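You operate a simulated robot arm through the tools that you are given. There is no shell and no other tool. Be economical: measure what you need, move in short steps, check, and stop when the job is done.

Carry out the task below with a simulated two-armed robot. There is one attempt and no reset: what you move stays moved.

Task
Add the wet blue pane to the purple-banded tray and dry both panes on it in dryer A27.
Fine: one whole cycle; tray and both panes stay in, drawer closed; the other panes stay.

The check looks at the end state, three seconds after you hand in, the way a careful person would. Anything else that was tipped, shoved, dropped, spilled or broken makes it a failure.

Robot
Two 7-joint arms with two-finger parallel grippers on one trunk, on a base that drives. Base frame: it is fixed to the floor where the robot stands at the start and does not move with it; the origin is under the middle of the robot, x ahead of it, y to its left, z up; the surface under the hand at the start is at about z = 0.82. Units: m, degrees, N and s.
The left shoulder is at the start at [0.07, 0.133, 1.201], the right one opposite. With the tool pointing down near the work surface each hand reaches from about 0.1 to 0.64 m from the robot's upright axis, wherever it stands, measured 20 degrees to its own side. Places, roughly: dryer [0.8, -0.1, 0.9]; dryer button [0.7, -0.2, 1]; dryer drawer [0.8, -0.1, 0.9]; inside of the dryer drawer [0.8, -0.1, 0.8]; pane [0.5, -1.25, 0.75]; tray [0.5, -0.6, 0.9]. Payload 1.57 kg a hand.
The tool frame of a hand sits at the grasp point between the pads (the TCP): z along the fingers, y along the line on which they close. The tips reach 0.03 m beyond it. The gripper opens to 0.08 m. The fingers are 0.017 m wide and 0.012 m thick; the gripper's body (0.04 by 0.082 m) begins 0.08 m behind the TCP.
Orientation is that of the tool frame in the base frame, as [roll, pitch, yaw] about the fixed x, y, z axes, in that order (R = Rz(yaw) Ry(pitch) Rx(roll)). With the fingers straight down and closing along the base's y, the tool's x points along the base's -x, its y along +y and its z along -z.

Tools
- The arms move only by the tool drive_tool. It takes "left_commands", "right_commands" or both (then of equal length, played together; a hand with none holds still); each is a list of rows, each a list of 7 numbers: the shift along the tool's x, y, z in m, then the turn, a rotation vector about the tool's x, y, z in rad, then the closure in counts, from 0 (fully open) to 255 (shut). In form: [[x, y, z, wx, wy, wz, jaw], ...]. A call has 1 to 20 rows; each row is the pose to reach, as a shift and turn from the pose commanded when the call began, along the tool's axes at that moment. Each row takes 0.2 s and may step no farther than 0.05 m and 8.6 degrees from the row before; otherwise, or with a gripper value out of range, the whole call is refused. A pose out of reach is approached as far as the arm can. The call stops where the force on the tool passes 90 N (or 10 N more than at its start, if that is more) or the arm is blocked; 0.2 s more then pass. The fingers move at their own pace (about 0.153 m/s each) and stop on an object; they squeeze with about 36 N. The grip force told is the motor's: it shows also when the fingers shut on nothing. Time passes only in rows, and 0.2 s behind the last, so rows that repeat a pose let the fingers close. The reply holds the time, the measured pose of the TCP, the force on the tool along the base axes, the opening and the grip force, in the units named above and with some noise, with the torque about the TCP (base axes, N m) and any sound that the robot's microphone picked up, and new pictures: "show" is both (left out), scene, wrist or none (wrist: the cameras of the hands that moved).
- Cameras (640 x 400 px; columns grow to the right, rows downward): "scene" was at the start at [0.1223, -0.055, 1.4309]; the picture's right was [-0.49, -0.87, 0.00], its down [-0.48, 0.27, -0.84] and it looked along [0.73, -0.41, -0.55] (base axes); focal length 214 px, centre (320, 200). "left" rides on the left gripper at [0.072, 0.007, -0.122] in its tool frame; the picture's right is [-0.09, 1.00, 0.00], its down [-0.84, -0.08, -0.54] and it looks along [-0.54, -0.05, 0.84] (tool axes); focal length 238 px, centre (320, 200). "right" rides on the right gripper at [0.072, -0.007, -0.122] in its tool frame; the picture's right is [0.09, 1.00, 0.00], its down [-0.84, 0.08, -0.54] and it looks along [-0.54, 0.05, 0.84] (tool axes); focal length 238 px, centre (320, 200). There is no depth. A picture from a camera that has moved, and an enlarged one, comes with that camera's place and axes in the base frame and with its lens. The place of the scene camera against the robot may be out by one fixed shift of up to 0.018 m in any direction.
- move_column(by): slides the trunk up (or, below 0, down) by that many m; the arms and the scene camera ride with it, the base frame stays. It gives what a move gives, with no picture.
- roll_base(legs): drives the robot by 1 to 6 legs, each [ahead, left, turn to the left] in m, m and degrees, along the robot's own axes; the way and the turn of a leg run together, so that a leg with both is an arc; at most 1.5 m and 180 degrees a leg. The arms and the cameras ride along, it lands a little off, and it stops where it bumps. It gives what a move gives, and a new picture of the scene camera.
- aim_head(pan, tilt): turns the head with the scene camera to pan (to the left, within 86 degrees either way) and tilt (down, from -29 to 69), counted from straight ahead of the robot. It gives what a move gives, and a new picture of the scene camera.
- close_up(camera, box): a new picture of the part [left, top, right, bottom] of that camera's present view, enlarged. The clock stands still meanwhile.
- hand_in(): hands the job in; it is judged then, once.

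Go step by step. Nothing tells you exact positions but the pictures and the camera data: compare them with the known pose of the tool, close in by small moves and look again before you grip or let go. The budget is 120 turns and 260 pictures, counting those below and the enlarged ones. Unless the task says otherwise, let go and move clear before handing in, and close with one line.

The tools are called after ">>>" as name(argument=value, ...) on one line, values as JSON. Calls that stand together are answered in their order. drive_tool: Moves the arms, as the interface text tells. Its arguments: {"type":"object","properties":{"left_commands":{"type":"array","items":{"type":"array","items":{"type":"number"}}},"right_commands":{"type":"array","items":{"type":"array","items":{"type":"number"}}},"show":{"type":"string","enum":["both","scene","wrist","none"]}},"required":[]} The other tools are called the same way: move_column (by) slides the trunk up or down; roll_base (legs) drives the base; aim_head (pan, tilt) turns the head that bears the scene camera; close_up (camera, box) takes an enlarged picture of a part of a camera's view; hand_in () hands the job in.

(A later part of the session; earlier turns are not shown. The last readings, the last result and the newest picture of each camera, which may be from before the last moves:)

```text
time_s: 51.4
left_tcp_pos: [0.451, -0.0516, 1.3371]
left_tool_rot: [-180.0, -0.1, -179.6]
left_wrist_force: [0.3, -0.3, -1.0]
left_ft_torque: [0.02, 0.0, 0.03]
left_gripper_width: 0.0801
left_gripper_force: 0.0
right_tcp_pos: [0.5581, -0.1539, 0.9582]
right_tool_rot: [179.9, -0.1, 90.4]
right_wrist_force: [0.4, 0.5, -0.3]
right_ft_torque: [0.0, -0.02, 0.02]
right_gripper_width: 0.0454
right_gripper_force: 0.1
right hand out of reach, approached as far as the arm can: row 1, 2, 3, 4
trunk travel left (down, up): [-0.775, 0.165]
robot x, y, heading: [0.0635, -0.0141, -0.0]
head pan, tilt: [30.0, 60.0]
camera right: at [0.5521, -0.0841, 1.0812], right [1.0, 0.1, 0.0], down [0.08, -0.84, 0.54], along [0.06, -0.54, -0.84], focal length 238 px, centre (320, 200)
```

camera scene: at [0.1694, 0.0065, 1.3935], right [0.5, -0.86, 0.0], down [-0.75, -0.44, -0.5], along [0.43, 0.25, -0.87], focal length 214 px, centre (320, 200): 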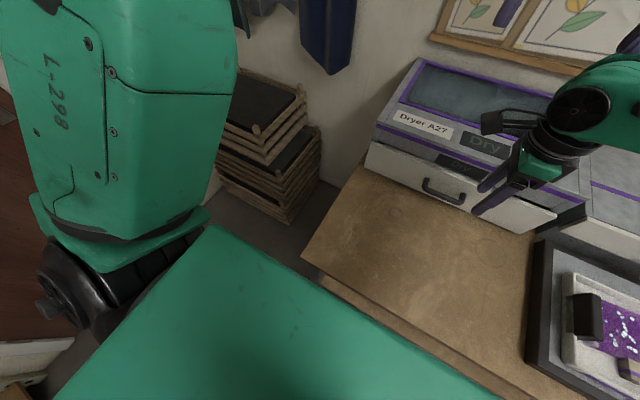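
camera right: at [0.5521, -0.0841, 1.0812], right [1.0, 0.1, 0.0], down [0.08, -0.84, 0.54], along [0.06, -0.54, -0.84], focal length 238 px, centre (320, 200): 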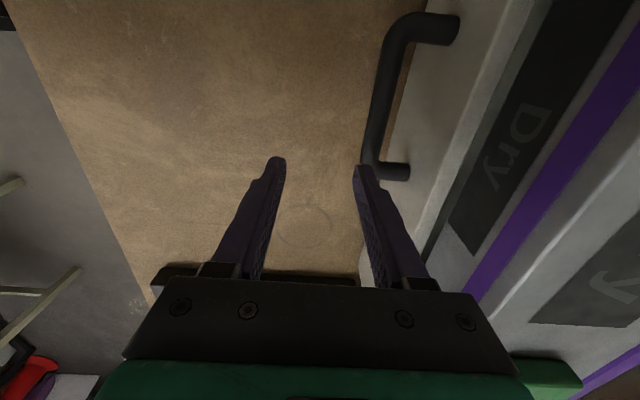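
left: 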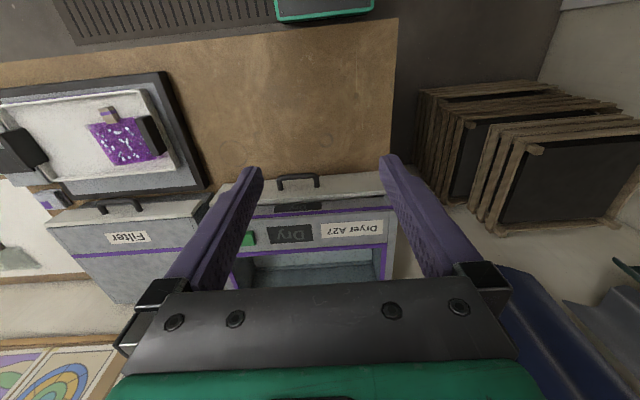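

The hand is reach-limited because the wrist sits above the shoulder; raising the trunk should extend reach. I'll raise it, then approach again.

>>> move_column(by=0.16)

>>> drive_tool(right_commands=[[0.0, 0.0, 0.04, 0, 0, 0, 110], [0.0, 0.0, 0.08, 0, 0, 0, 110], [0.015, 0.02, 0.12, 0, 0, 0, 110], [0.034, 0.042, 0.15, 0, 0, 0, 110], [0.034, 0.042, 0.187, 0, 0, 0, 110], [0.034, 0.042, 0.187, 0, 0, 0, 110]], show="wrist")

```text
time_s: 53.2
left_tcp_pos: [0.4521, -0.0501, 1.4968]
left_tool_rot: [-180.0, 0.0, -179.7]
left_wrist_force: [-0.9, -0.1, 0.3]
left_ft_torque: [-0.02, 0.0, 0.0]
left_gripper_width: 0.08
left_gripper_force: 0.0
right_tcp_pos: [0.5592, -0.1546, 1.1184]
right_tool_rot: [179.8, -0.1, 90.2]
right_wrist_force: [-0.4, 0.5, 0.1]
right_ft_torque: [0.04, 0.06, 0.04]
right_gripper_width: 0.0455
right_gripper_force: 0.0
trunk travel left (down, up): [-0.935, 0.005]
robot x, y, heading: [0.0628, -0.0178, 0.2]
head pan, tilt: [30.0, 60.0]
```

```text
time_s: 54.6
left_tcp_pos: [0.4508, -0.0519, 1.4975]
left_tool_rot: [-180.0, 0.1, -179.7]
left_wrist_force: [-1.1, 0.3, 0.6]
left_ft_torque: [-0.01, -0.02, 0.02]
left_gripper_width: 0.08
left_gripper_force: 0.0
right_tcp_pos: [0.5194, -0.1887, 1.029]
right_tool_rot: [179.8, -0.2, 90.3]
right_wrist_force: [0.0, -0.8, -0.3]
right_ft_torque: [-0.02, 0.0, 0.01]
right_gripper_width: 0.0452
right_gripper_force: 0.0
right hand out of reach, approached as far as the arm can: row 1, 2, 3, 4, 5, 6
trunk travel left (down, up): [-0.935, 0.005]
robot x, y, heading: [0.0623, -0.0181, 0.3]
head pan, tilt: [30.0, 60.0]
camera right: at [0.5134, -0.1189, 1.1516], right [1.0, 0.1, 0.0], down [0.08, -0.84, 0.54], along [0.06, -0.54, -0.84], focal length 238 px, centre (320, 200)
```

right: 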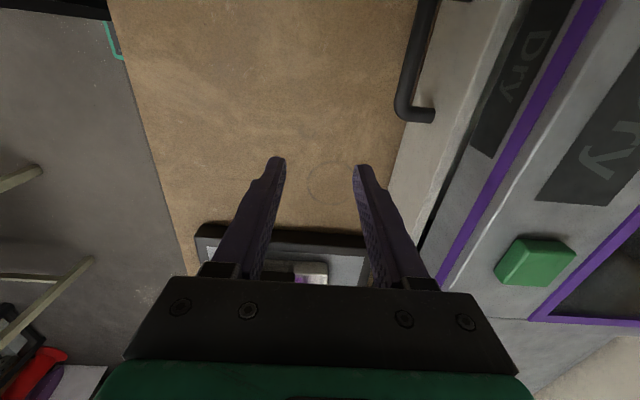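

Raising made it worse, so lower is right. I'll lift the hand, then lower the trunk below its initial height and try again.

>>> drive_tool(right_commands=[[0, 0, -0.05, 0, 0, 0, 110], [0, 0, -0.1, 0, 0, 0, 110], [0, 0, -0.15, 0, 0, 0, 110], [0, 0, -0.2, 0, 0, 0, 110], [0, 0, -0.23, 0, 0, 0, 110]], show="none")

>>> move_column(by=-0.26)

>>> drive_tool(right_commands=[[0.03, 0.04, 0.0, 0, 0, 0, 110], [0.06, 0.07, 0.0, 0, 0, 0, 110], [0.07, 0.08, 0.02, 0, 0, 0, 110], [0.07, 0.08, 0.03, 0, 0, 0, 110], [0.07, 0.08, 0.04, 0, 0, 0, 110]], show="wrist")

```text
time_s: 55.8
left_tcp_pos: [0.4505, -0.0512, 1.4979]
left_tool_rot: [-179.9, 0.1, -179.6]
left_wrist_force: [0.2, 0.6, 0.3]
left_ft_torque: [-0.01, -0.02, 0.01]
left_gripper_width: 0.08
left_gripper_force: 0.0
right_tcp_pos: [0.5192, -0.1879, 1.2602]
right_tool_rot: [179.8, -0.2, 90.4]
right_wrist_force: [0.7, 0.2, 0.4]
right_ft_torque: [-0.02, -0.01, 0.02]
right_gripper_width: 0.0456
right_gripper_force: 0.0
trunk travel left (down, up): [-0.935, 0.005]
robot x, y, heading: [0.0616, -0.0178, 0.1]
head pan, tilt: [30.0, 60.0]
```

```text
time_s: 58.5
left_tcp_pos: [0.4525, -0.0504, 1.2367]
left_tool_rot: [179.9, 0.0, -179.7]
left_wrist_force: [-0.2, -0.5, 0.8]
left_ft_torque: [-0.02, 0.0, 0.0]
left_gripper_width: 0.08
left_gripper_force: 0.0
right_tcp_pos: [0.5205, -0.1893, 0.9995]
right_tool_rot: [179.8, -0.2, 90.3]
right_wrist_force: [-0.5, -0.5, 0.3]
right_ft_torque: [0.01, -0.01, 0.02]
right_gripper_width: 0.0456
right_gripper_force: 0.0
trunk travel left (down, up): [-0.675, 0.265]
robot x, y, heading: [0.0642, -0.0155, 0.4]
head pan, tilt: [30.0, 60.0]
```

```text
time_s: 59.7
left_tcp_pos: [0.4508, -0.0511, 1.2372]
left_tool_rot: [-180.0, 0.1, -179.8]
left_wrist_force: [-0.2, -1.5, -0.1]
left_ft_torque: [-0.02, -0.01, -0.02]
left_gripper_width: 0.0802
left_gripper_force: 0.1
right_tcp_pos: [0.5743, -0.14, 0.9624]
right_tool_rot: [179.7, -0.2, 90.3]
right_wrist_force: [0.4, -0.4, 0.3]
right_ft_torque: [0.02, 0.02, -0.01]
right_gripper_width: 0.0455
right_gripper_force: 0.0
right hand out of reach, approached as far as the arm can: row 2, 3, 4, 5
trunk travel left (down, up): [-0.675, 0.265]
robot x, y, heading: [0.0625, -0.0174, 0.1]
head pan, tilt: [30.0, 60.0]
camera right: at [0.5672, -0.0704, 1.087], right [1.0, 0.1, 0.0], down [0.08, -0.84, 0.54], along [0.06, -0.54, -0.84], focal length 238 px, centre (320, 200)
```

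right: 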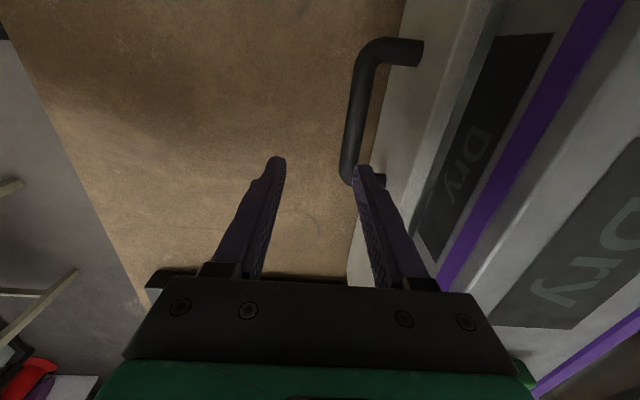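

Reach maxes out around x=0.575 with the tool vertical, so I'll tilt the fingers 30° forward, which brings the wrist back.

>>> drive_tool(right_commands=[[0, -0.02, 0, -0.13, 0, 0, 110], [0, -0.02, 0, -0.26, 0, 0, 110], [0, -0.02, 0, -0.39, 0, 0, 110], [0, -0.02, 0, -0.52, 0, 0, 110], [0, -0.02, 0, -0.52, 0, 0, 110]], show="none")

>>> aim_head(pan=-8, tilt=45)

>>> close_up(camera="right", box=[0, 0, 640, 400])

```text
time_s: 60.9
left_tcp_pos: [0.453, -0.0511, 1.2375]
left_tool_rot: [179.9, 0.1, -179.7]
left_wrist_force: [0.5, 1.0, 0.6]
left_ft_torque: [-0.03, -0.01, -0.03]
left_gripper_width: 0.0801
left_gripper_force: 0.0
right_tcp_pos: [0.5529, -0.1403, 0.9628]
right_tool_rot: [150.0, -0.2, 90.1]
right_wrist_force: [1.0, -0.3, 0.3]
right_ft_torque: [0.02, -0.02, -0.01]
right_gripper_width: 0.0456
right_gripper_force: 0.0
trunk travel left (down, up): [-0.675, 0.265]
robot x, y, heading: [0.0618, -0.0166, -0.0]
head pan, tilt: [30.0, 60.0]
```

```text
time_s: 62.0
left_tcp_pos: [0.4527, -0.0517, 1.2372]
left_tool_rot: [-180.0, 0.0, -179.7]
left_wrist_force: [-0.9, -0.3, 0.6]
left_ft_torque: [-0.01, -0.03, 0.02]
left_gripper_width: 0.08
left_gripper_force: 0.0
right_tcp_pos: [0.5521, -0.1404, 0.9643]
right_tool_rot: [150.0, -0.1, 90.2]
right_wrist_force: [-0.2, 0.9, -0.3]
right_ft_torque: [-0.02, 0.02, -0.03]
right_gripper_width: 0.0454
right_gripper_force: 0.1
trunk travel left (down, up): [-0.675, 0.265]
robot x, y, heading: [0.0632, -0.0173, 0.1]
head pan, tilt: [-8.0, 45.0]
camera scene: at [0.1888, -0.0398, 1.3133], right [-0.13, -0.99, 0.0], down [-0.7, 0.1, -0.71], along [0.7, -0.09, -0.71], focal length 214 px, centre (320, 200)
```

scene: 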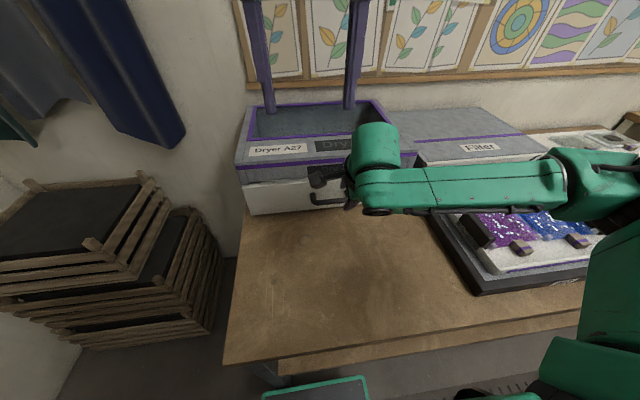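

```text
1.00 times, centred on (320, 200) of right (not enlarged: the box is as wide or as high as the picture)
camera zoom: at [0.4868, -0.0708, 1.0671], right [0.86, 0.1, 0.5], down [-0.2, -0.84, 0.51], along [0.47, -0.54, -0.7], focal length 238 px, centre (320, 200)
```

zoom: 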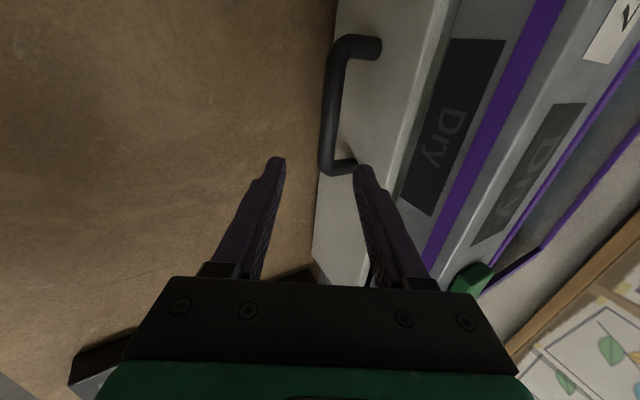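

Excellent view down the fingers: in the tool frame, the bar is ~6 mm off and 0.10 m ahead. I'll narrow the jaw, approach partway and check.

>>> drive_tool(right_commands=[[0.01, 0, 0.02, 0, 0, 0, 145], [0.02, 0, 0.045, 0, 0, 0, 145], [0.02, 0, 0.06, 0, 0, 0, 145], [0.02, 0, 0.06, 0, 0, 0, 145]], show="wrist")

>>> close_up(camera="right", box=[240, 60, 420, 230])

```text
time_s: 63.0
left_tcp_pos: [0.4518, -0.0508, 1.2374]
left_tool_rot: [179.9, 0.0, -179.7]
left_wrist_force: [1.2, 0.0, -1.2]
left_ft_torque: [0.01, 0.01, 0.0]
left_gripper_width: 0.08
left_gripper_force: 0.0
right_tcp_pos: [0.5917, -0.1313, 0.9212]
right_tool_rot: [150.3, -0.1, 90.5]
right_wrist_force: [0.8, 0.5, 0.0]
right_ft_torque: [0.01, -0.01, -0.01]
right_gripper_width: 0.0345
right_gripper_force: 0.1
right hand out of reach, approached as far as the arm can: row 1, 2, 3, 4
trunk travel left (down, up): [-0.675, 0.265]
robot x, y, heading: [0.0642, -0.0185, 0.2]
head pan, tilt: [-8.0, 45.0]
camera right: at [0.526, -0.0616, 1.025], right [0.86, 0.1, 0.49], down [-0.19, -0.84, 0.51], along [0.47, -0.53, -0.71], focal length 238 px, centre (320, 200)
```

right: 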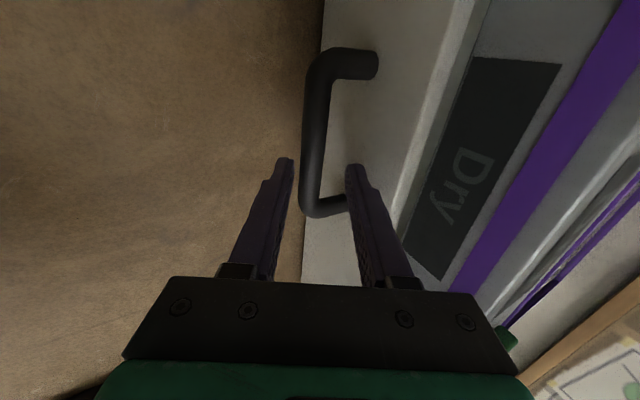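

```text
2.35 times, centred on (330, 145) of right
camera zoom: at [0.526, -0.0616, 1.025], right [0.86, 0.1, 0.49], down [-0.19, -0.84, 0.51], along [0.47, -0.53, -0.71], focal length 561 px, centre (296, 329)
```

zoom: 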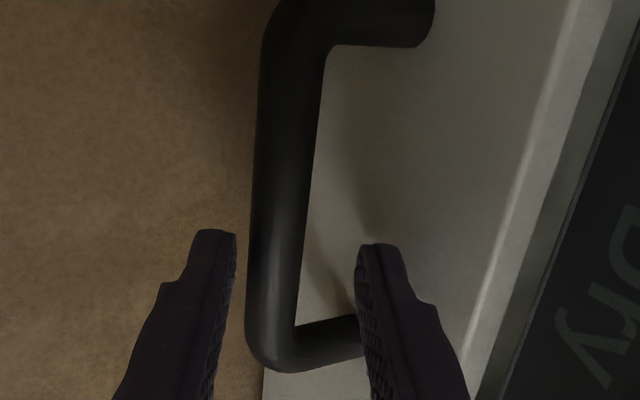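

Still at the reach limit; I'll withdraw along the fingers, lower the trunk 9 cm more, and re-approach.

>>> drive_tool(right_commands=[[0, 0, -0.04, 0, 0, 0, 145], [0, 0, -0.08, 0, 0, 0, 145], [0, 0, -0.11, 0, 0, 0, 145]], show="none")

>>> move_column(by=-0.07)

>>> drive_tool(right_commands=[[0.01, 0.02, 0.0, -0.1, 0, 0, 145], [0.01, 0.03, 0.0, -0.175, 0, 0, 145], [0.01, 0.03, 0.0, -0.175, 0, 0, 145]], show="wrist")

```text
time_s: 63.8
left_tcp_pos: [0.4506, -0.051, 1.2386]
left_tool_rot: [-179.9, 0.2, -179.8]
left_wrist_force: [-0.5, 2.6, 3.4]
left_ft_torque: [-0.06, 0.02, -0.06]
left_gripper_width: 0.0772
left_gripper_force: 0.0
right_tcp_pos: [0.5371, -0.1312, 1.0192]
right_tool_rot: [150.1, -0.2, 90.2]
right_wrist_force: [0.4, -0.4, -0.5]
right_ft_torque: [0.0, 0.02, -0.02]
right_gripper_width: 0.0343
right_gripper_force: 0.0
trunk travel left (down, up): [-0.675, 0.265]
robot x, y, heading: [0.0594, -0.0156, -0.0]
head pan, tilt: [-8.0, 45.0]
```

```text
time_s: 64.8
left_tcp_pos: [0.4516, -0.0499, 1.1676]
left_tool_rot: [180.0, 0.1, -179.6]
left_wrist_force: [1.8, 3.6, 0.8]
left_ft_torque: [0.06, -0.06, 0.06]
left_gripper_width: 0.0768
left_gripper_force: 0.0
right_tcp_pos: [0.538, -0.1317, 0.9481]
right_tool_rot: [150.0, -0.2, 90.3]
right_wrist_force: [-0.6, 0.3, 0.8]
right_ft_torque: [-0.04, 0.01, -0.02]
right_gripper_width: 0.0344
right_gripper_force: 0.1
trunk travel left (down, up): [-0.605, 0.335]
robot x, y, heading: [0.0623, -0.0225, 0.1]
head pan, tilt: [-8.0, 45.0]
```

```text
time_s: 65.6
left_tcp_pos: [0.4519, -0.0503, 1.1664]
left_tool_rot: [179.9, 0.0, -179.7]
left_wrist_force: [-8.3, 17.3, -7.9]
left_ft_torque: [0.82, 0.19, -0.46]
left_gripper_width: 0.0654
left_gripper_force: 0.0
right_tcp_pos: [0.5651, -0.1239, 0.9663]
right_tool_rot: [140.1, -0.1, 90.5]
right_wrist_force: [-0.4, -0.7, 0.6]
right_ft_torque: [-0.03, 0.02, -0.02]
right_gripper_width: 0.0345
right_gripper_force: 0.1
right hand out of reach, approached as far as the arm can: row 2, 3
trunk travel left (down, up): [-0.605, 0.335]
robot x, y, heading: [0.0645, -0.0164, 0.4]
head pan, tilt: [-8.0, 45.0]
camera right: at [0.4821, -0.0541, 1.0559], right [0.76, 0.1, 0.64], down [-0.28, -0.84, 0.46], along [0.58, -0.53, -0.61], focal length 238 px, centre (320, 200)
```

right: 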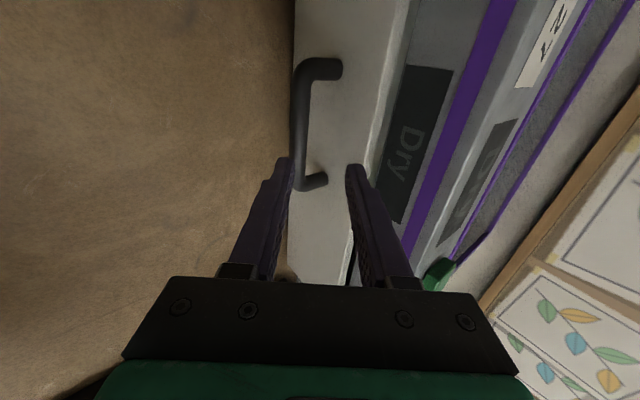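

The right wrist is touching the left gripper. I'll move the left hand out of the way: to the left and back.

>>> drive_tool(left_commands=[[0.0, 0.03, -0.03, 0, 0, 0, 0], [0.02, 0.08, -0.06, 0, 0, 0, 0], [0.05, 0.12, -0.09, 0, 0, 0, 0], [0.08, 0.17, -0.1, 0, 0, 0, 0], [0.1, 0.22, -0.1, 0, 0, 0, 0], [0.1, 0.26, -0.1, 0, 0, 0, 0], [0.1, 0.26, -0.1, 0, 0, 0, 0]], show="scene")

```text
refused: row 2 steps farther than a row can; nothing moved
```

>>> drive_tool(left_commands=[[0.0, 0.03, -0.03, 0, 0, 0, 0], [0.01, 0.065, -0.05, 0, 0, 0, 0], [0.03, 0.1, -0.07, 0, 0, 0, 0], [0.05, 0.14, -0.08, 0, 0, 0, 0], [0.07, 0.18, -0.09, 0, 0, 0, 0], [0.09, 0.22, -0.1, 0, 0, 0, 0], [0.1, 0.26, -0.1, 0, 0, 0, 0], [0.1, 0.26, -0.1, 0, 0, 0, 0]], show="scene")

```text
time_s: 67.4
left_tcp_pos: [0.4509, 0.17, 1.2061]
left_tool_rot: [179.9, 0.0, -179.7]
left_wrist_force: [-0.2, 0.0, -0.4]
left_ft_torque: [0.02, -0.03, 0.01]
left_gripper_width: 0.0797
left_gripper_force: 0.1
left hand out of reach, approached as far as the arm can: row 1, 2, 3, 4, 5, 6, 7, 8
right_tcp_pos: [0.5637, -0.1253, 0.9652]
right_tool_rot: [140.2, -0.3, 90.5]
right_wrist_force: [1.0, -0.2, -0.2]
right_ft_torque: [0.02, -0.03, 0.0]
right_gripper_width: 0.0343
right_gripper_force: 0.1
trunk travel left (down, up): [-0.605, 0.335]
robot x, y, heading: [0.0665, -0.0172, 0.0]
head pan, tilt: [-8.0, 45.0]
camera scene: at [0.1884, -0.0412, 1.2434], right [-0.14, -0.99, 0.0], down [-0.7, 0.1, -0.71], along [0.7, -0.09, -0.71], focal length 214 px, centre (320, 200)
```

scene: 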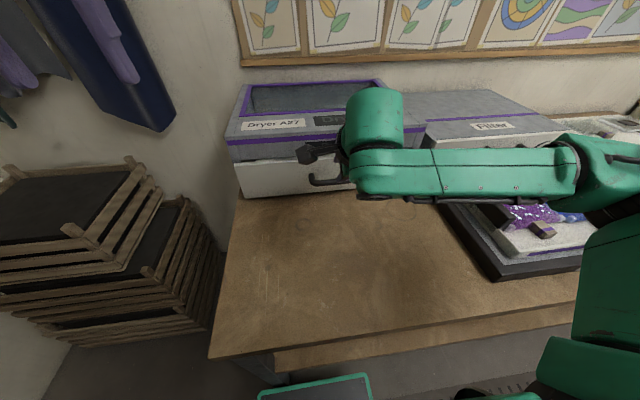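

The specified reach is best about 20° to the arm's own side, so I'll restore the trunk height and shift the robot left so the handle lies further to the right hand's side.

>>> drive_tool(right_commands=[[0, -0.03, -0.03, 0.1, 0, 0, 145], [0, -0.06, -0.04, 0.175, 0, 0, 145]], show="none")

>>> move_column(by=0.17)

>>> roll_base(legs=[[0, 0.12, 0]])

```text
time_s: 68.0
left_tcp_pos: [0.4514, 0.1696, 1.2064]
left_tool_rot: [180.0, 0.1, -179.6]
left_wrist_force: [-1.1, 0.5, -0.3]
left_ft_torque: [0.01, 0.02, 0.04]
left_gripper_width: 0.08
left_gripper_force: 0.0
right_tcp_pos: [0.4952, -0.1397, 0.956]
right_tool_rot: [150.2, -0.3, 90.5]
right_wrist_force: [0.3, 0.5, 0.4]
right_ft_torque: [-0.01, -0.03, 0.0]
right_gripper_width: 0.0346
right_gripper_force: 0.0
right hand out of reach, approached as far as the arm can: row 2
trunk travel left (down, up): [-0.605, 0.335]
robot x, y, heading: [0.0637, -0.0154, -0.0]
head pan, tilt: [-8.0, 45.0]
```

```text
time_s: 70.0
left_tcp_pos: [0.4512, 0.1726, 1.3749]
left_tool_rot: [-179.9, 0.1, -179.6]
left_wrist_force: [-0.1, -0.9, 0.0]
left_ft_torque: [-0.01, -0.01, 0.02]
left_gripper_width: 0.0799
left_gripper_force: 0.0
right_tcp_pos: [0.4947, -0.1396, 1.1265]
right_tool_rot: [150.1, -0.2, 90.4]
right_wrist_force: [-0.2, -0.3, -0.4]
right_ft_torque: [0.02, 0.0, 0.0]
right_gripper_width: 0.0346
right_gripper_force: 0.1
trunk travel left (down, up): [-0.775, 0.165]
robot x, y, heading: [0.0618, -0.0169, 0.2]
head pan, tilt: [-8.0, 45.0]
```

```text
time_s: 71.2
left_tcp_pos: [0.4506, 0.2897, 1.3757]
left_tool_rot: [180.0, -0.1, -179.7]
left_wrist_force: [0.0, -0.3, 0.7]
left_ft_torque: [0.02, -0.02, 0.01]
left_gripper_width: 0.0802
left_gripper_force: 0.1
right_tcp_pos: [0.495, -0.021, 1.1255]
right_tool_rot: [150.0, -0.4, 90.5]
right_wrist_force: [0.5, 0.1, 0.0]
right_ft_torque: [0.03, -0.02, 0.01]
right_gripper_width: 0.0342
right_gripper_force: 0.1
trunk travel left (down, up): [-0.775, 0.165]
robot x, y, heading: [0.0609, 0.1047, 0.2]
head pan, tilt: [-8.0, 45.0]
camera scene: at [0.1882, 0.0773, 1.4133], right [-0.14, -0.99, 0.0], down [-0.7, 0.1, -0.71], along [0.7, -0.09, -0.71], focal length 214 px, centre (320, 200)
```

scene: 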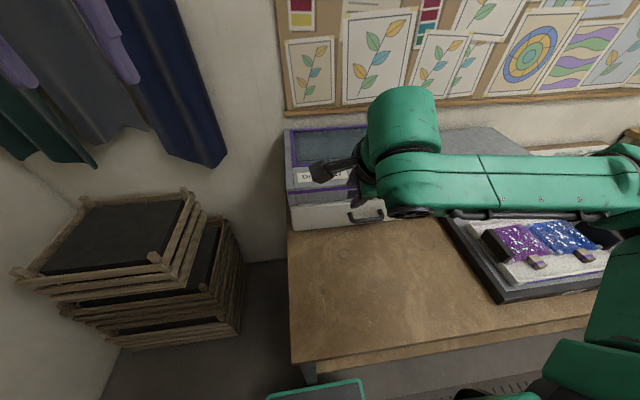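

>>> drive_tool(right_commands=[[-0.04, -0.005, 0.02, 0, 0, 0, 145], [-0.08, -0.01, 0.04, 0, 0, 0, 145], [-0.099, -0.02, 0.08, 0, 0, 0, 145], [-0.099, -0.026, 0.12, 0, 0, 0, 145], [-0.099, -0.0315, 0.16, 0, 0, 0, 145], [-0.099, -0.0315, 0.1845, 0, 0, 0, 145], [-0.099, -0.0315, 0.1845, 0, 0, 0, 145]], show="wrist")

```text
time_s: 72.8
left_tcp_pos: [0.4506, 0.2922, 1.375]
left_tool_rot: [-180.0, 0.1, -179.8]
left_wrist_force: [-0.3, -0.3, 0.1]
left_ft_torque: [0.02, 0.02, -0.03]
left_gripper_width: 0.0801
left_gripper_force: 0.0
right_tcp_pos: [0.5602, -0.1182, 0.9499]
right_tool_rot: [150.1, -0.2, 90.5]
right_wrist_force: [-0.3, 0.4, -0.1]
right_ft_torque: [0.01, -0.01, -0.01]
right_gripper_width: 0.0347
right_gripper_force: 0.1
trunk travel left (down, up): [-0.775, 0.165]
robot x, y, heading: [0.0613, 0.1013, 0.2]
head pan, tilt: [-8.0, 45.0]
camera right: at [0.494, -0.0481, 1.0531], right [0.86, 0.1, 0.5], down [-0.2, -0.84, 0.51], along [0.47, -0.53, -0.71], focal length 238 px, centre (320, 200)
```

right: 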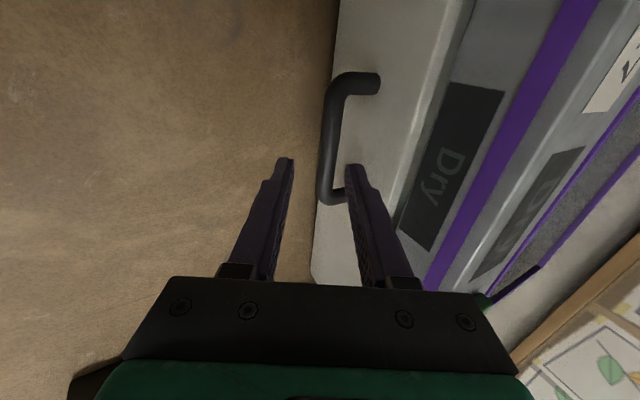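

In reach now, and the bar sits between the finger lines. Advance along the fingers and look.

>>> drive_tool(right_commands=[[0, 0, 0.025, 0, 0, 0, 145], [0, 0, 0.045, 0, 0, 0, 145], [0, 0, 0.045, 0, 0, 0, 145]], show="none")

>>> close_up(camera="right", box=[230, 60, 430, 260])

```text
time_s: 73.6
left_tcp_pos: [0.4495, 0.2911, 1.3748]
left_tool_rot: [180.0, 0.0, -179.7]
left_wrist_force: [-1.3, 0.1, 0.0]
left_ft_torque: [-0.01, 0.02, -0.01]
left_gripper_width: 0.0799
left_gripper_force: 0.1
right_tcp_pos: [0.5854, -0.1221, 0.9167]
right_tool_rot: [150.3, -0.2, 90.7]
right_wrist_force: [-0.1, -0.1, 0.4]
right_ft_torque: [0.01, -0.02, 0.01]
right_gripper_width: 0.0345
right_gripper_force: 0.0
right hand out of reach, approached as far as the arm can: row 2, 3
trunk travel left (down, up): [-0.775, 0.165]
robot x, y, heading: [0.0643, 0.1037, 0.2]
head pan, tilt: [-8.0, 45.0]
```

```text
2.00 times, centred on (330, 160) of right
camera zoom: at [0.5176, -0.0517, 1.02], right [0.86, 0.1, 0.49], down [-0.19, -0.84, 0.51], along [0.47, -0.53, -0.71], focal length 477 px, centre (300, 280)
```

zoom: 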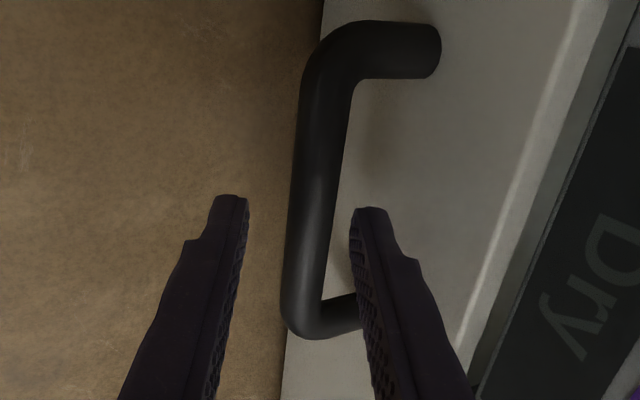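

Only ~3 cm short. The tilt seems to cost reach, so I'll withdraw slightly, reduce the tilt to 10°, and retry.

>>> drive_tool(right_commands=[[0, 0, -0.03, 0, 0, 0, 145], [0, 0, -0.04, 0.12, 0, 0, 145], [0, 0, -0.04, 0.24, 0, 0, 145], [0, 0, -0.04, 0.35, 0, 0, 145], [0, 0, -0.04, 0.35, 0, 0, 145]], show="none")

>>> drive_tool(right_commands=[[0, 0.012, 0.0, 0, 0, 0, 145], [0, 0.024, 0.0, 0, 0, 0, 145], [0, 0.024, 0.0, 0, 0, 0, 145]], show="wrist")

```text
time_s: 74.8
left_tcp_pos: [0.4506, 0.2913, 1.3761]
left_tool_rot: [-179.9, 0.2, -179.7]
left_wrist_force: [0.2, -0.8, 0.6]
left_ft_torque: [0.04, 0.0, -0.02]
left_gripper_width: 0.0801
left_gripper_force: 0.1
right_tcp_pos: [0.5627, -0.1235, 0.9509]
right_tool_rot: [170.3, -0.2, 90.5]
right_wrist_force: [-0.7, 0.3, 0.0]
right_ft_torque: [0.02, 0.0, 0.02]
right_gripper_width: 0.0345
right_gripper_force: 0.1
trunk travel left (down, up): [-0.775, 0.165]
robot x, y, heading: [0.0638, 0.1015, 0.4]
head pan, tilt: [-8.0, 45.0]
```

```text
time_s: 75.6
left_tcp_pos: [0.4508, 0.2918, 1.3756]
left_tool_rot: [180.0, 0.1, -179.7]
left_wrist_force: [-0.8, -0.6, 0.2]
left_ft_torque: [-0.03, -0.02, -0.01]
left_gripper_width: 0.0798
left_gripper_force: 0.0
right_tcp_pos: [0.5878, -0.1221, 0.9547]
right_tool_rot: [170.2, -0.2, 90.6]
right_wrist_force: [-1.3, 0.1, 0.1]
right_ft_torque: [-0.01, -0.03, 0.02]
right_gripper_width: 0.0345
right_gripper_force: 0.1
trunk travel left (down, up): [-0.775, 0.165]
robot x, y, heading: [0.0666, 0.1023, -0.0]
head pan, tilt: [-8.0, 45.0]
camera right: at [0.5612, -0.0517, 1.0752], right [0.98, 0.1, 0.17], down [-0.01, -0.84, 0.54], along [0.2, -0.54, -0.82], focal length 238 px, centre (320, 200)
```

right: 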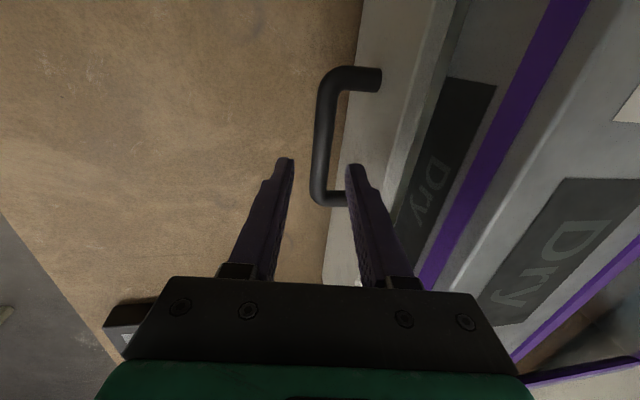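

>>> drive_tool(right_commands=[[0, -0.001, 0.02, 0, 0, 0, 145], [0, -0.001, 0.04, 0, 0, 0, 145], [0, -0.001, 0.04, 0, 0, 0, 145]], show="none")

>>> close_up(camera="right", box=[230, 60, 430, 260])

```text
time_s: 76.4
left_tcp_pos: [0.4499, 0.2924, 1.3751]
left_tool_rot: [-180.0, 0.1, -179.7]
left_wrist_force: [-0.2, 0.4, 0.2]
left_ft_torque: [0.0, -0.01, 0.02]
left_gripper_width: 0.0801
left_gripper_force: 0.1
right_tcp_pos: [0.5938, -0.1216, 0.9157]
right_tool_rot: [170.1, -0.1, 90.5]
right_wrist_force: [0.7, 0.6, -0.7]
right_ft_torque: [0.01, 0.01, 0.04]
right_gripper_width: 0.0347
right_gripper_force: 0.0
trunk travel left (down, up): [-0.775, 0.165]
robot x, y, heading: [0.067, 0.1034, 0.3]
head pan, tilt: [-8.0, 45.0]
```

```text
2.00 times, centred on (330, 160) of right
camera zoom: at [0.5666, -0.0511, 1.0351], right [0.98, 0.1, 0.17], down [-0.01, -0.84, 0.55], along [0.2, -0.54, -0.82], focal length 477 px, centre (300, 280)
```

zoom: 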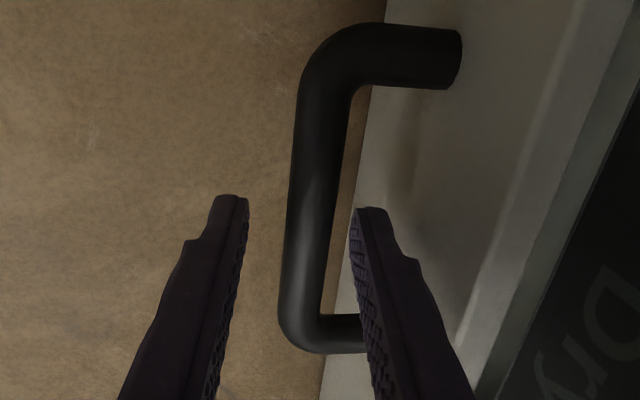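

>>> drive_tool(right_commands=[[0, 0, 0.012, 0, 0, 0, 145], [0, 0, 0.025, 0, 0, 0, 145], [0, 0, 0.025, 0, 0, 0, 145]], show="none")

>>> close_up(camera="right", box=[230, 60, 430, 260])

```text
time_s: 77.2
left_tcp_pos: [0.4498, 0.2921, 1.3751]
left_tool_rot: [180.0, 0.1, -179.7]
left_wrist_force: [0.5, 0.3, 0.4]
left_ft_torque: [0.01, 0.0, 0.01]
left_gripper_width: 0.08
left_gripper_force: 0.0
right_tcp_pos: [0.5968, -0.1205, 0.8916]
right_tool_rot: [170.2, -0.2, 90.4]
right_wrist_force: [-0.6, 1.0, -0.4]
right_ft_torque: [0.0, -0.03, 0.01]
right_gripper_width: 0.0344
right_gripper_force: 0.0
trunk travel left (down, up): [-0.775, 0.165]
robot x, y, heading: [0.0629, 0.105, 0.4]
head pan, tilt: [-8.0, 45.0]
```

```text
2.00 times, centred on (330, 160) of right
camera zoom: at [0.5706, -0.0506, 1.0105], right [0.98, 0.1, 0.17], down [-0.01, -0.84, 0.54], along [0.2, -0.54, -0.82], focal length 477 px, centre (300, 280)
```

zoom: 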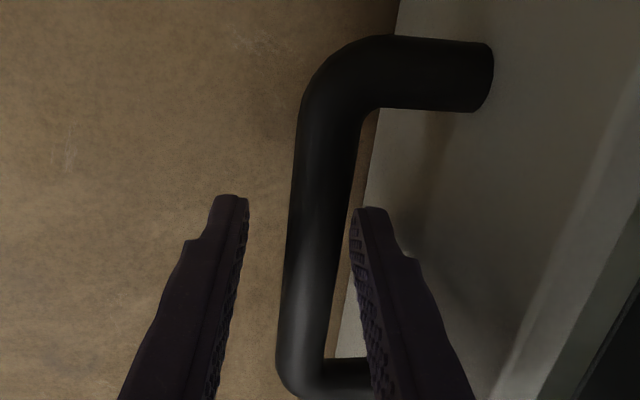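

>>> drive_tool(right_commands=[[0, 0, 0.004, 0, 0, 0, 180], [0, 0, 0.004, 0, 0, 0, 255], [0, 0, 0.004, 0, 0, 0, 255], [0, 0, 0.004, 0, 0, 0, 255]], show="none")

>>> close_up(camera="right", box=[230, 60, 430, 260])

```text
time_s: 78.2
left_tcp_pos: [0.4498, 0.2919, 1.3758]
left_tool_rot: [180.0, 0.2, -179.8]
left_wrist_force: [-0.1, 0.3, 0.6]
left_ft_torque: [-0.02, 0.01, 0.03]
left_gripper_width: 0.0801
left_gripper_force: 0.0
right_tcp_pos: [0.5991, -0.1215, 0.8879]
right_tool_rot: [170.2, 0.0, 90.6]
right_wrist_force: [1.8, -3.1, 7.2]
right_ft_torque: [-0.4, -0.02, 0.15]
right_gripper_width: 0.0161
right_gripper_force: 31.3
trunk travel left (down, up): [-0.775, 0.165]
robot x, y, heading: [0.0653, 0.1019, 0.4]
head pan, tilt: [-8.0, 45.0]
```

```text
2.00 times, centred on (330, 160) of right
camera zoom: at [0.5713, -0.0507, 1.0073], right [0.98, 0.1, 0.17], down [-0.01, -0.84, 0.55], along [0.2, -0.54, -0.82], focal length 477 px, centre (300, 280)
```

zoom: 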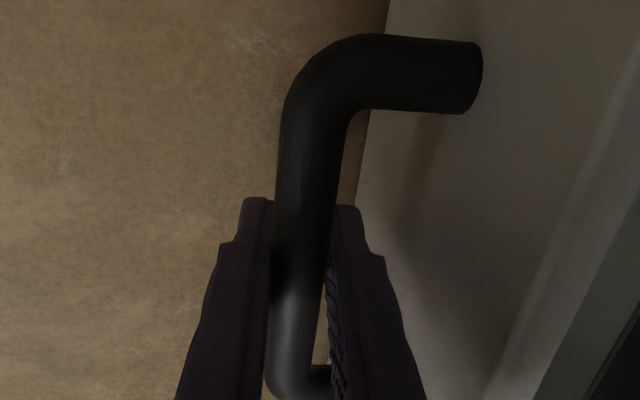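

The bar is gripped (16 mm). Now I'll pull the drawer out slowly toward the robot.

>>> drive_tool(right_commands=[[0, -0.01, -0.0018, 0, 0, 0, 255], [0, -0.02, -0.0035, 0, 0, 0, 255], [0, -0.03, -0.0053, 0, 0, 0, 255], [0, -0.04, -0.007, 0, 0, 0, 255], [0, -0.05, -0.0088, 0, 0, 0, 255], [0, -0.05, -0.0088, 0, 0, 0, 255]], show="scene")

```text
time_s: 79.6
left_tcp_pos: [0.45, 0.2916, 1.3749]
left_tool_rot: [180.0, 0.3, -179.7]
left_wrist_force: [0.4, -0.4, 0.3]
left_ft_torque: [0.06, -0.04, 0.0]
left_gripper_width: 0.0799
left_gripper_force: 0.1
right_tcp_pos: [0.5469, -0.1213, 0.8877]
right_tool_rot: [170.3, -0.3, 90.3]
right_wrist_force: [0.2, -1.0, 4.5]
right_ft_torque: [0.04, -0.03, 0.2]
right_gripper_width: 0.0157
right_gripper_force: 31.7
trunk travel left (down, up): [-0.775, 0.165]
robot x, y, heading: [0.0627, 0.1005, 0.2]
head pan, tilt: [-8.0, 45.0]
camera scene: at [0.1873, 0.0803, 1.4134], right [-0.13, -0.99, 0.0], down [-0.7, 0.1, -0.71], along [0.7, -0.1, -0.71], focal length 214 px, centre (320, 200)
```

scene: 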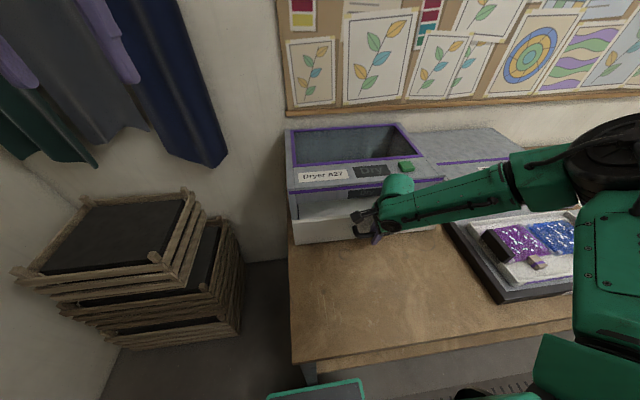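

The drawer slides. Continue pulling.

>>> drive_tool(right_commands=[[0, -0.015, -0.0026, 0, 0, 0, 255], [0, -0.03, -0.0053, 0, 0, 0, 255], [0, -0.045, -0.0079, 0, 0, 0, 255], [0, -0.06, -0.0106, 0, 0, 0, 255], [0, -0.075, -0.0132, 0, 0, 0, 255], [0, -0.09, -0.0159, 0, 0, 0, 255], [0, -0.105, -0.0185, 0, 0, 0, 255], [0, -0.12, -0.0212, 0, 0, 0, 255], [0, -0.12, -0.0212, 0, 0, 0, 255]], show="scene")

```text
time_s: 81.6
left_tcp_pos: [0.4519, 0.293, 1.3757]
left_tool_rot: [-179.9, 0.0, -179.7]
left_wrist_force: [0.1, 0.3, 0.4]
left_ft_torque: [0.0, -0.01, -0.01]
left_gripper_width: 0.08
left_gripper_force: 0.0
right_tcp_pos: [0.4249, -0.1213, 0.8878]
right_tool_rot: [170.3, -0.1, 90.5]
right_wrist_force: [-1.4, 10.0, -8.3]
right_ft_torque: [0.46, 0.03, 0.27]
right_gripper_width: 0.0157
right_gripper_force: 31.6
trunk travel left (down, up): [-0.775, 0.165]
robot x, y, heading: [0.0604, 0.0984, 0.5]
head pan, tilt: [-8.0, 45.0]
camera scene: at [0.1889, 0.0826, 1.4132], right [-0.13, -0.99, 0.0], down [-0.7, 0.09, -0.71], along [0.7, -0.1, -0.71], focal length 214 px, centre (320, 200)
```

scene: 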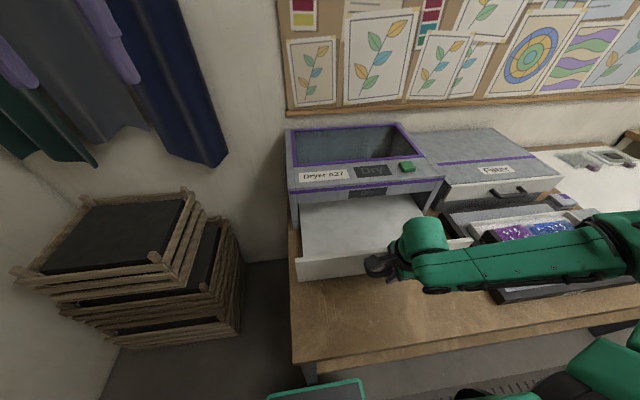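

>>> drive_tool(right_commands=[[0.003, -0.01, -0.0018, 0, 0, 0, 255], [0.004, -0.02, -0.0035, 0, 0, 0, 255], [0.005, -0.03, -0.0053, 0, 0, 0, 255], [0.006, -0.04, -0.007, 0, 0, 0, 255], [0.006, -0.05, -0.0088, 0, 0, 0, 255], [0.006, -0.05, -0.0088, 0, 0, 0, 255]], show="scene")

```text
time_s: 83.0
left_tcp_pos: [0.4512, 0.2899, 1.3757]
left_tool_rot: [179.9, 0.2, -179.8]
left_wrist_force: [-0.1, 1.1, 0.1]
left_ft_torque: [-0.02, 0.02, 0.0]
left_gripper_width: 0.08
left_gripper_force: 0.0
right_tcp_pos: [0.4156, -0.1216, 0.8867]
right_tool_rot: [170.0, -0.1, 90.4]
right_wrist_force: [0.2, -7.1, 6.3]
right_ft_torque: [-0.86, -0.01, 0.03]
right_gripper_width: 0.0154
right_gripper_force: 31.2
right hand out of reach, approached as far as the arm can: row 2, 3, 4, 5, 6
trunk travel left (down, up): [-0.775, 0.165]
robot x, y, heading: [0.0625, 0.1037, 0.3]
head pan, tilt: [-8.0, 45.0]
camera scene: at [0.1872, 0.0788, 1.4135], right [-0.13, -0.99, 0.0], down [-0.7, 0.1, -0.71], along [0.7, -0.09, -0.71], focal length 214 px, centre (320, 200)
```

scene: 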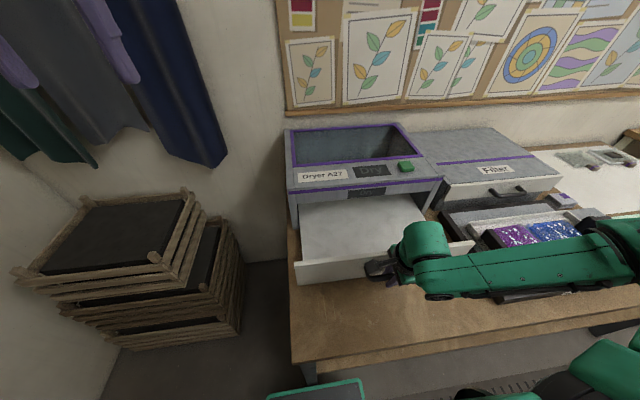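

The arm is at its inner limit, so I'll use the base to pull the last few centimetres.

>>> roll_base(legs=[[-0.05, 0, 0]])

>>> close_up(camera="scene", box=[270, 110, 500, 310])

```text
time_s: 83.9
left_tcp_pos: [0.4065, 0.2902, 1.3747]
left_tool_rot: [179.9, -0.1, -179.7]
left_wrist_force: [0.1, 0.3, 0.2]
left_ft_torque: [0.02, 0.03, 0.0]
left_gripper_width: 0.08
left_gripper_force: 0.1
right_tcp_pos: [0.37, -0.1203, 0.8868]
right_tool_rot: [170.2, -0.3, 90.5]
right_wrist_force: [2.0, -5.1, 2.9]
right_ft_torque: [0.4, -0.08, 0.36]
right_gripper_width: 0.0156
right_gripper_force: 31.8
trunk travel left (down, up): [-0.775, 0.165]
robot x, y, heading: [0.0157, 0.0989, 0.1]
head pan, tilt: [-8.0, 45.0]
camera scene: at [0.1428, 0.0784, 1.4133], right [-0.13, -0.99, 0.0], down [-0.7, 0.1, -0.71], along [0.7, -0.09, -0.71], focal length 214 px, centre (320, 200)
```

scene: 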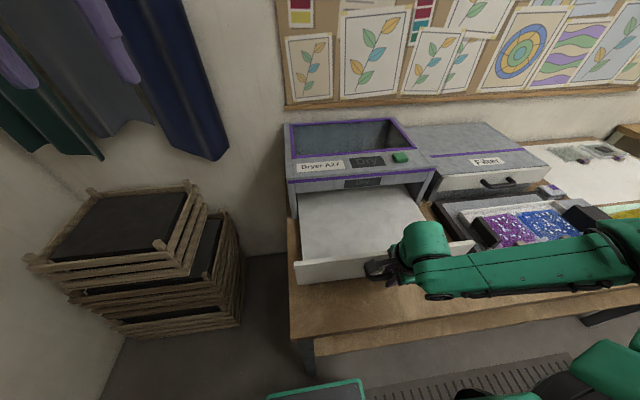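

```text
2.00 times, centred on (385, 210) of scene
camera zoom: at [0.1428, 0.0784, 1.4133], right [-0.13, -0.99, 0.0], down [-0.7, 0.1, -0.71], along [0.7, -0.09, -0.71], focal length 429 px, centre (190, 180)
```

zoom: 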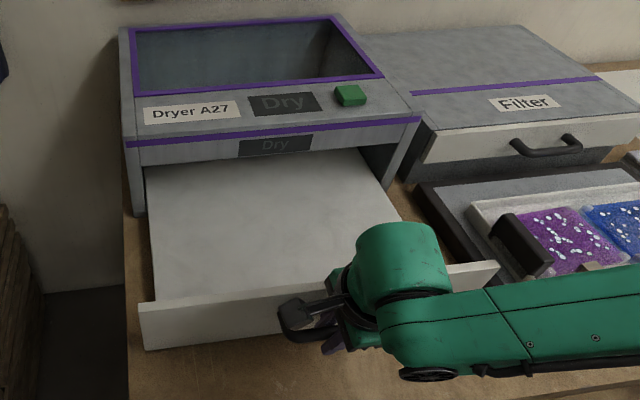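

The drawer is out about 25 cm, enough for the 20 cm tray. I'll release the bar and lift away.

>>> drive_tool(right_commands=[[0, 0, 0, 0, 0, 0, 140], [0, 0, 0, 0, 0, 0, 140], [0, 0, -0.03, 0, 0, 0, 140], [0, 0, -0.07, 0, 0, 0, 140], [0, 0, -0.11, 0, 0, 0, 140], [0, 0, -0.15, 0, 0, 0, 140], [0, 0, -0.19, 0, 0, 0, 140], [0, 0, -0.23, 0, 0, 0, 140]], show="wrist")

```text
time_s: 85.7
left_tcp_pos: [0.4018, 0.2896, 1.3755]
left_tool_rot: [-180.0, -0.1, -179.8]
left_wrist_force: [0.3, -0.6, 0.4]
left_ft_torque: [-0.02, -0.02, 0.02]
left_gripper_width: 0.0798
left_gripper_force: 0.1
right_tcp_pos: [0.3896, -0.126, 1.0289]
right_tool_rot: [170.2, -0.3, 90.5]
right_wrist_force: [-0.1, 0.1, -0.2]
right_ft_torque: [-0.01, 0.03, 0.0]
right_gripper_width: 0.036
right_gripper_force: 0.0
right hand out of reach, approached as far as the arm can: row 3, 4, 5, 6, 7, 8
trunk travel left (down, up): [-0.775, 0.165]
robot x, y, heading: [0.0099, 0.101, 0.1]
head pan, tilt: [-8.0, 45.0]
camera right: at [0.3639, -0.0567, 1.1484], right [0.98, 0.1, 0.17], down [-0.01, -0.84, 0.54], along [0.2, -0.53, -0.82], focal length 238 px, centre (320, 200)
```

right: 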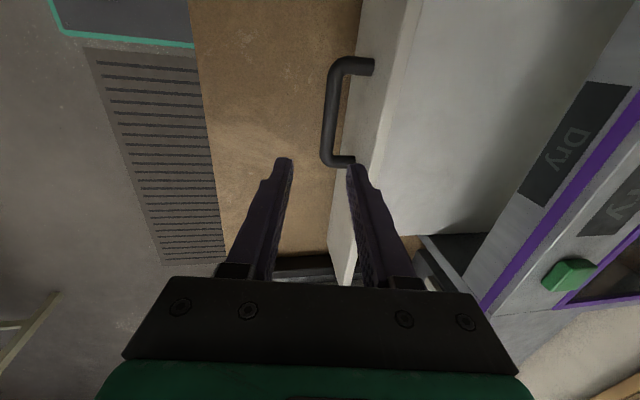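

Hand is clear. Now I'll restore the right hand to its normal orientation.

>>> drive_tool(right_commands=[[0, 0, 0, 0.09, 0, 0, 60], [0, 0, 0, 0.175, 0, 0, 0], [0, 0, 0, 0.175, 0, 0, 0]], show="none")

>>> drive_tool(right_commands=[[0, 0, -0.02, 0, 0, -0.143, 0], [0, 0, -0.04, 0, 0, -0.286, 0], [0, 0, -0.06, 0, 0, -0.428, 0], [0, 0, -0.08, 0, 0, -0.571, 0], [0, 0, -0.1, 0, 0, -0.714, 0], [0, 0, -0.1, 0, 0, -0.857, 0], [0, 0, -0.1, 0, 0, -1.0, 0], [0, 0, -0.1, 0, 0, -1.142, 0], [0, 0, -0.1, 0, 0, -1.285, 0], [0, 0, -0.1, 0, 0, -1.428, 0], [0, 0, -0.1, 0, 0, -1.571, 0], [0, 0, -0.1, 0, 0, -1.571, 0]], show="none")

>>> roll_base(legs=[[0, -0.72, 0]])

>>> aim_head(pan=0, tilt=50)

```text
time_s: 86.5
left_tcp_pos: [0.4021, 0.2908, 1.3748]
left_tool_rot: [-180.0, 0.1, -179.8]
left_wrist_force: [1.0, 0.8, 0.1]
left_ft_torque: [0.01, 0.02, 0.02]
left_gripper_width: 0.0799
left_gripper_force: 0.0
right_tcp_pos: [0.3903, -0.1264, 1.0286]
right_tool_rot: [-179.9, -0.2, 90.5]
right_wrist_force: [0.1, 0.2, 0.3]
right_ft_torque: [0.01, 0.04, -0.03]
right_gripper_width: 0.0799
right_gripper_force: 0.0
trunk travel left (down, up): [-0.775, 0.165]
robot x, y, heading: [0.0125, 0.1097, 0.1]
head pan, tilt: [-8.0, 45.0]
```

```text
time_s: 89.1
left_tcp_pos: [0.4005, 0.2917, 1.3754]
left_tool_rot: [-180.0, 0.0, -179.8]
left_wrist_force: [0.1, 0.1, 0.3]
left_ft_torque: [-0.01, 0.01, -0.01]
left_gripper_width: 0.08
left_gripper_force: 0.0
right_tcp_pos: [0.3909, -0.1274, 1.1277]
right_tool_rot: [179.8, 0.0, -179.4]
right_wrist_force: [0.3, 0.4, -1.0]
right_ft_torque: [0.0, -0.02, -0.01]
right_gripper_width: 0.0797
right_gripper_force: 0.0
trunk travel left (down, up): [-0.775, 0.165]
robot x, y, heading: [0.0111, 0.1027, 0.2]
head pan, tilt: [-8.0, 45.0]
```

```text
time_s: 93.0
left_tcp_pos: [0.4057, -0.4265, 1.375]
left_tool_rot: [-179.9, -0.1, -179.6]
left_wrist_force: [0.1, 0.5, 0.1]
left_ft_torque: [0.0, -0.01, -0.02]
left_gripper_width: 0.0801
left_gripper_force: 0.0
right_tcp_pos: [0.3956, -0.8466, 1.1283]
right_tool_rot: [179.9, 0.0, -179.2]
right_wrist_force: [0.6, 0.1, -0.3]
right_ft_torque: [0.01, -0.01, -0.01]
right_gripper_width: 0.0803
right_gripper_force: 0.0
trunk travel left (down, up): [-0.775, 0.165]
robot x, y, heading: [0.02, -0.6205, 0.7]
head pan, tilt: [-8.0, 45.0]
camera scene: at [0.1437, -0.6392, 1.4134], right [-0.13, -0.99, 0.0], down [-0.7, 0.09, -0.71], along [0.7, -0.09, -0.71], focal length 214 px, centre (320, 200)
```

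scene: 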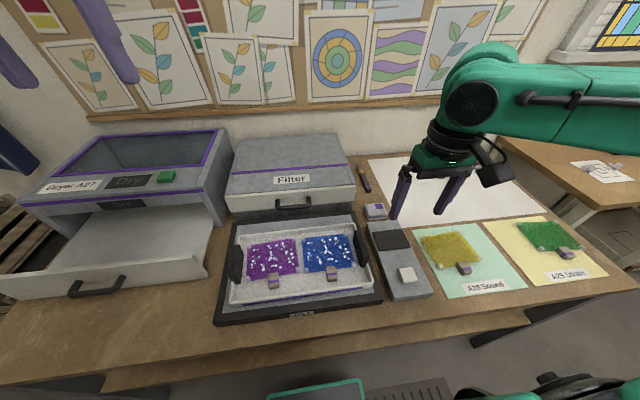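

```text
time_s: 93.7
left_tcp_pos: [0.4063, -0.4281, 1.3757]
left_tool_rot: [-180.0, 0.0, -179.5]
left_wrist_force: [-0.6, -0.3, 0.5]
left_ft_torque: [0.02, 0.01, -0.03]
left_gripper_width: 0.0801
left_gripper_force: 0.1
right_tcp_pos: [0.3964, -0.8464, 1.1275]
right_tool_rot: [179.8, 0.1, -179.2]
right_wrist_force: [-0.2, -0.4, 0.2]
right_ft_torque: [-0.03, 0.02, 0.01]
right_gripper_width: 0.0797
right_gripper_force: 0.1
trunk travel left (down, up): [-0.775, 0.165]
robot x, y, heading: [0.0165, -0.6196, 0.7]
head pan, tilt: [0.0, 50.0]
camera scene: at [0.1401, -0.629, 1.4065], right [0.01, -1.0, 0.0], down [-0.77, -0.01, -0.64], along [0.64, 0.01, -0.77], focal length 214 px, centre (320, 200)
```

scene: 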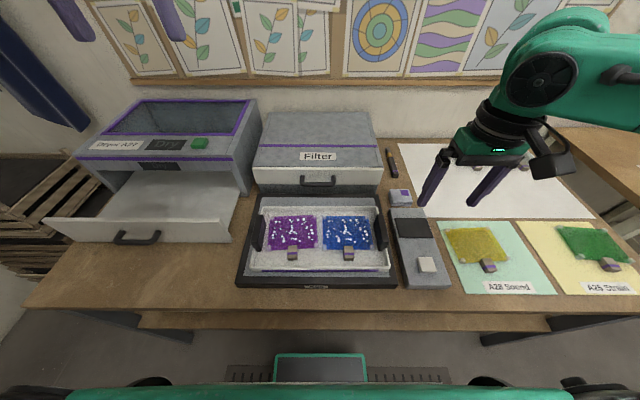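

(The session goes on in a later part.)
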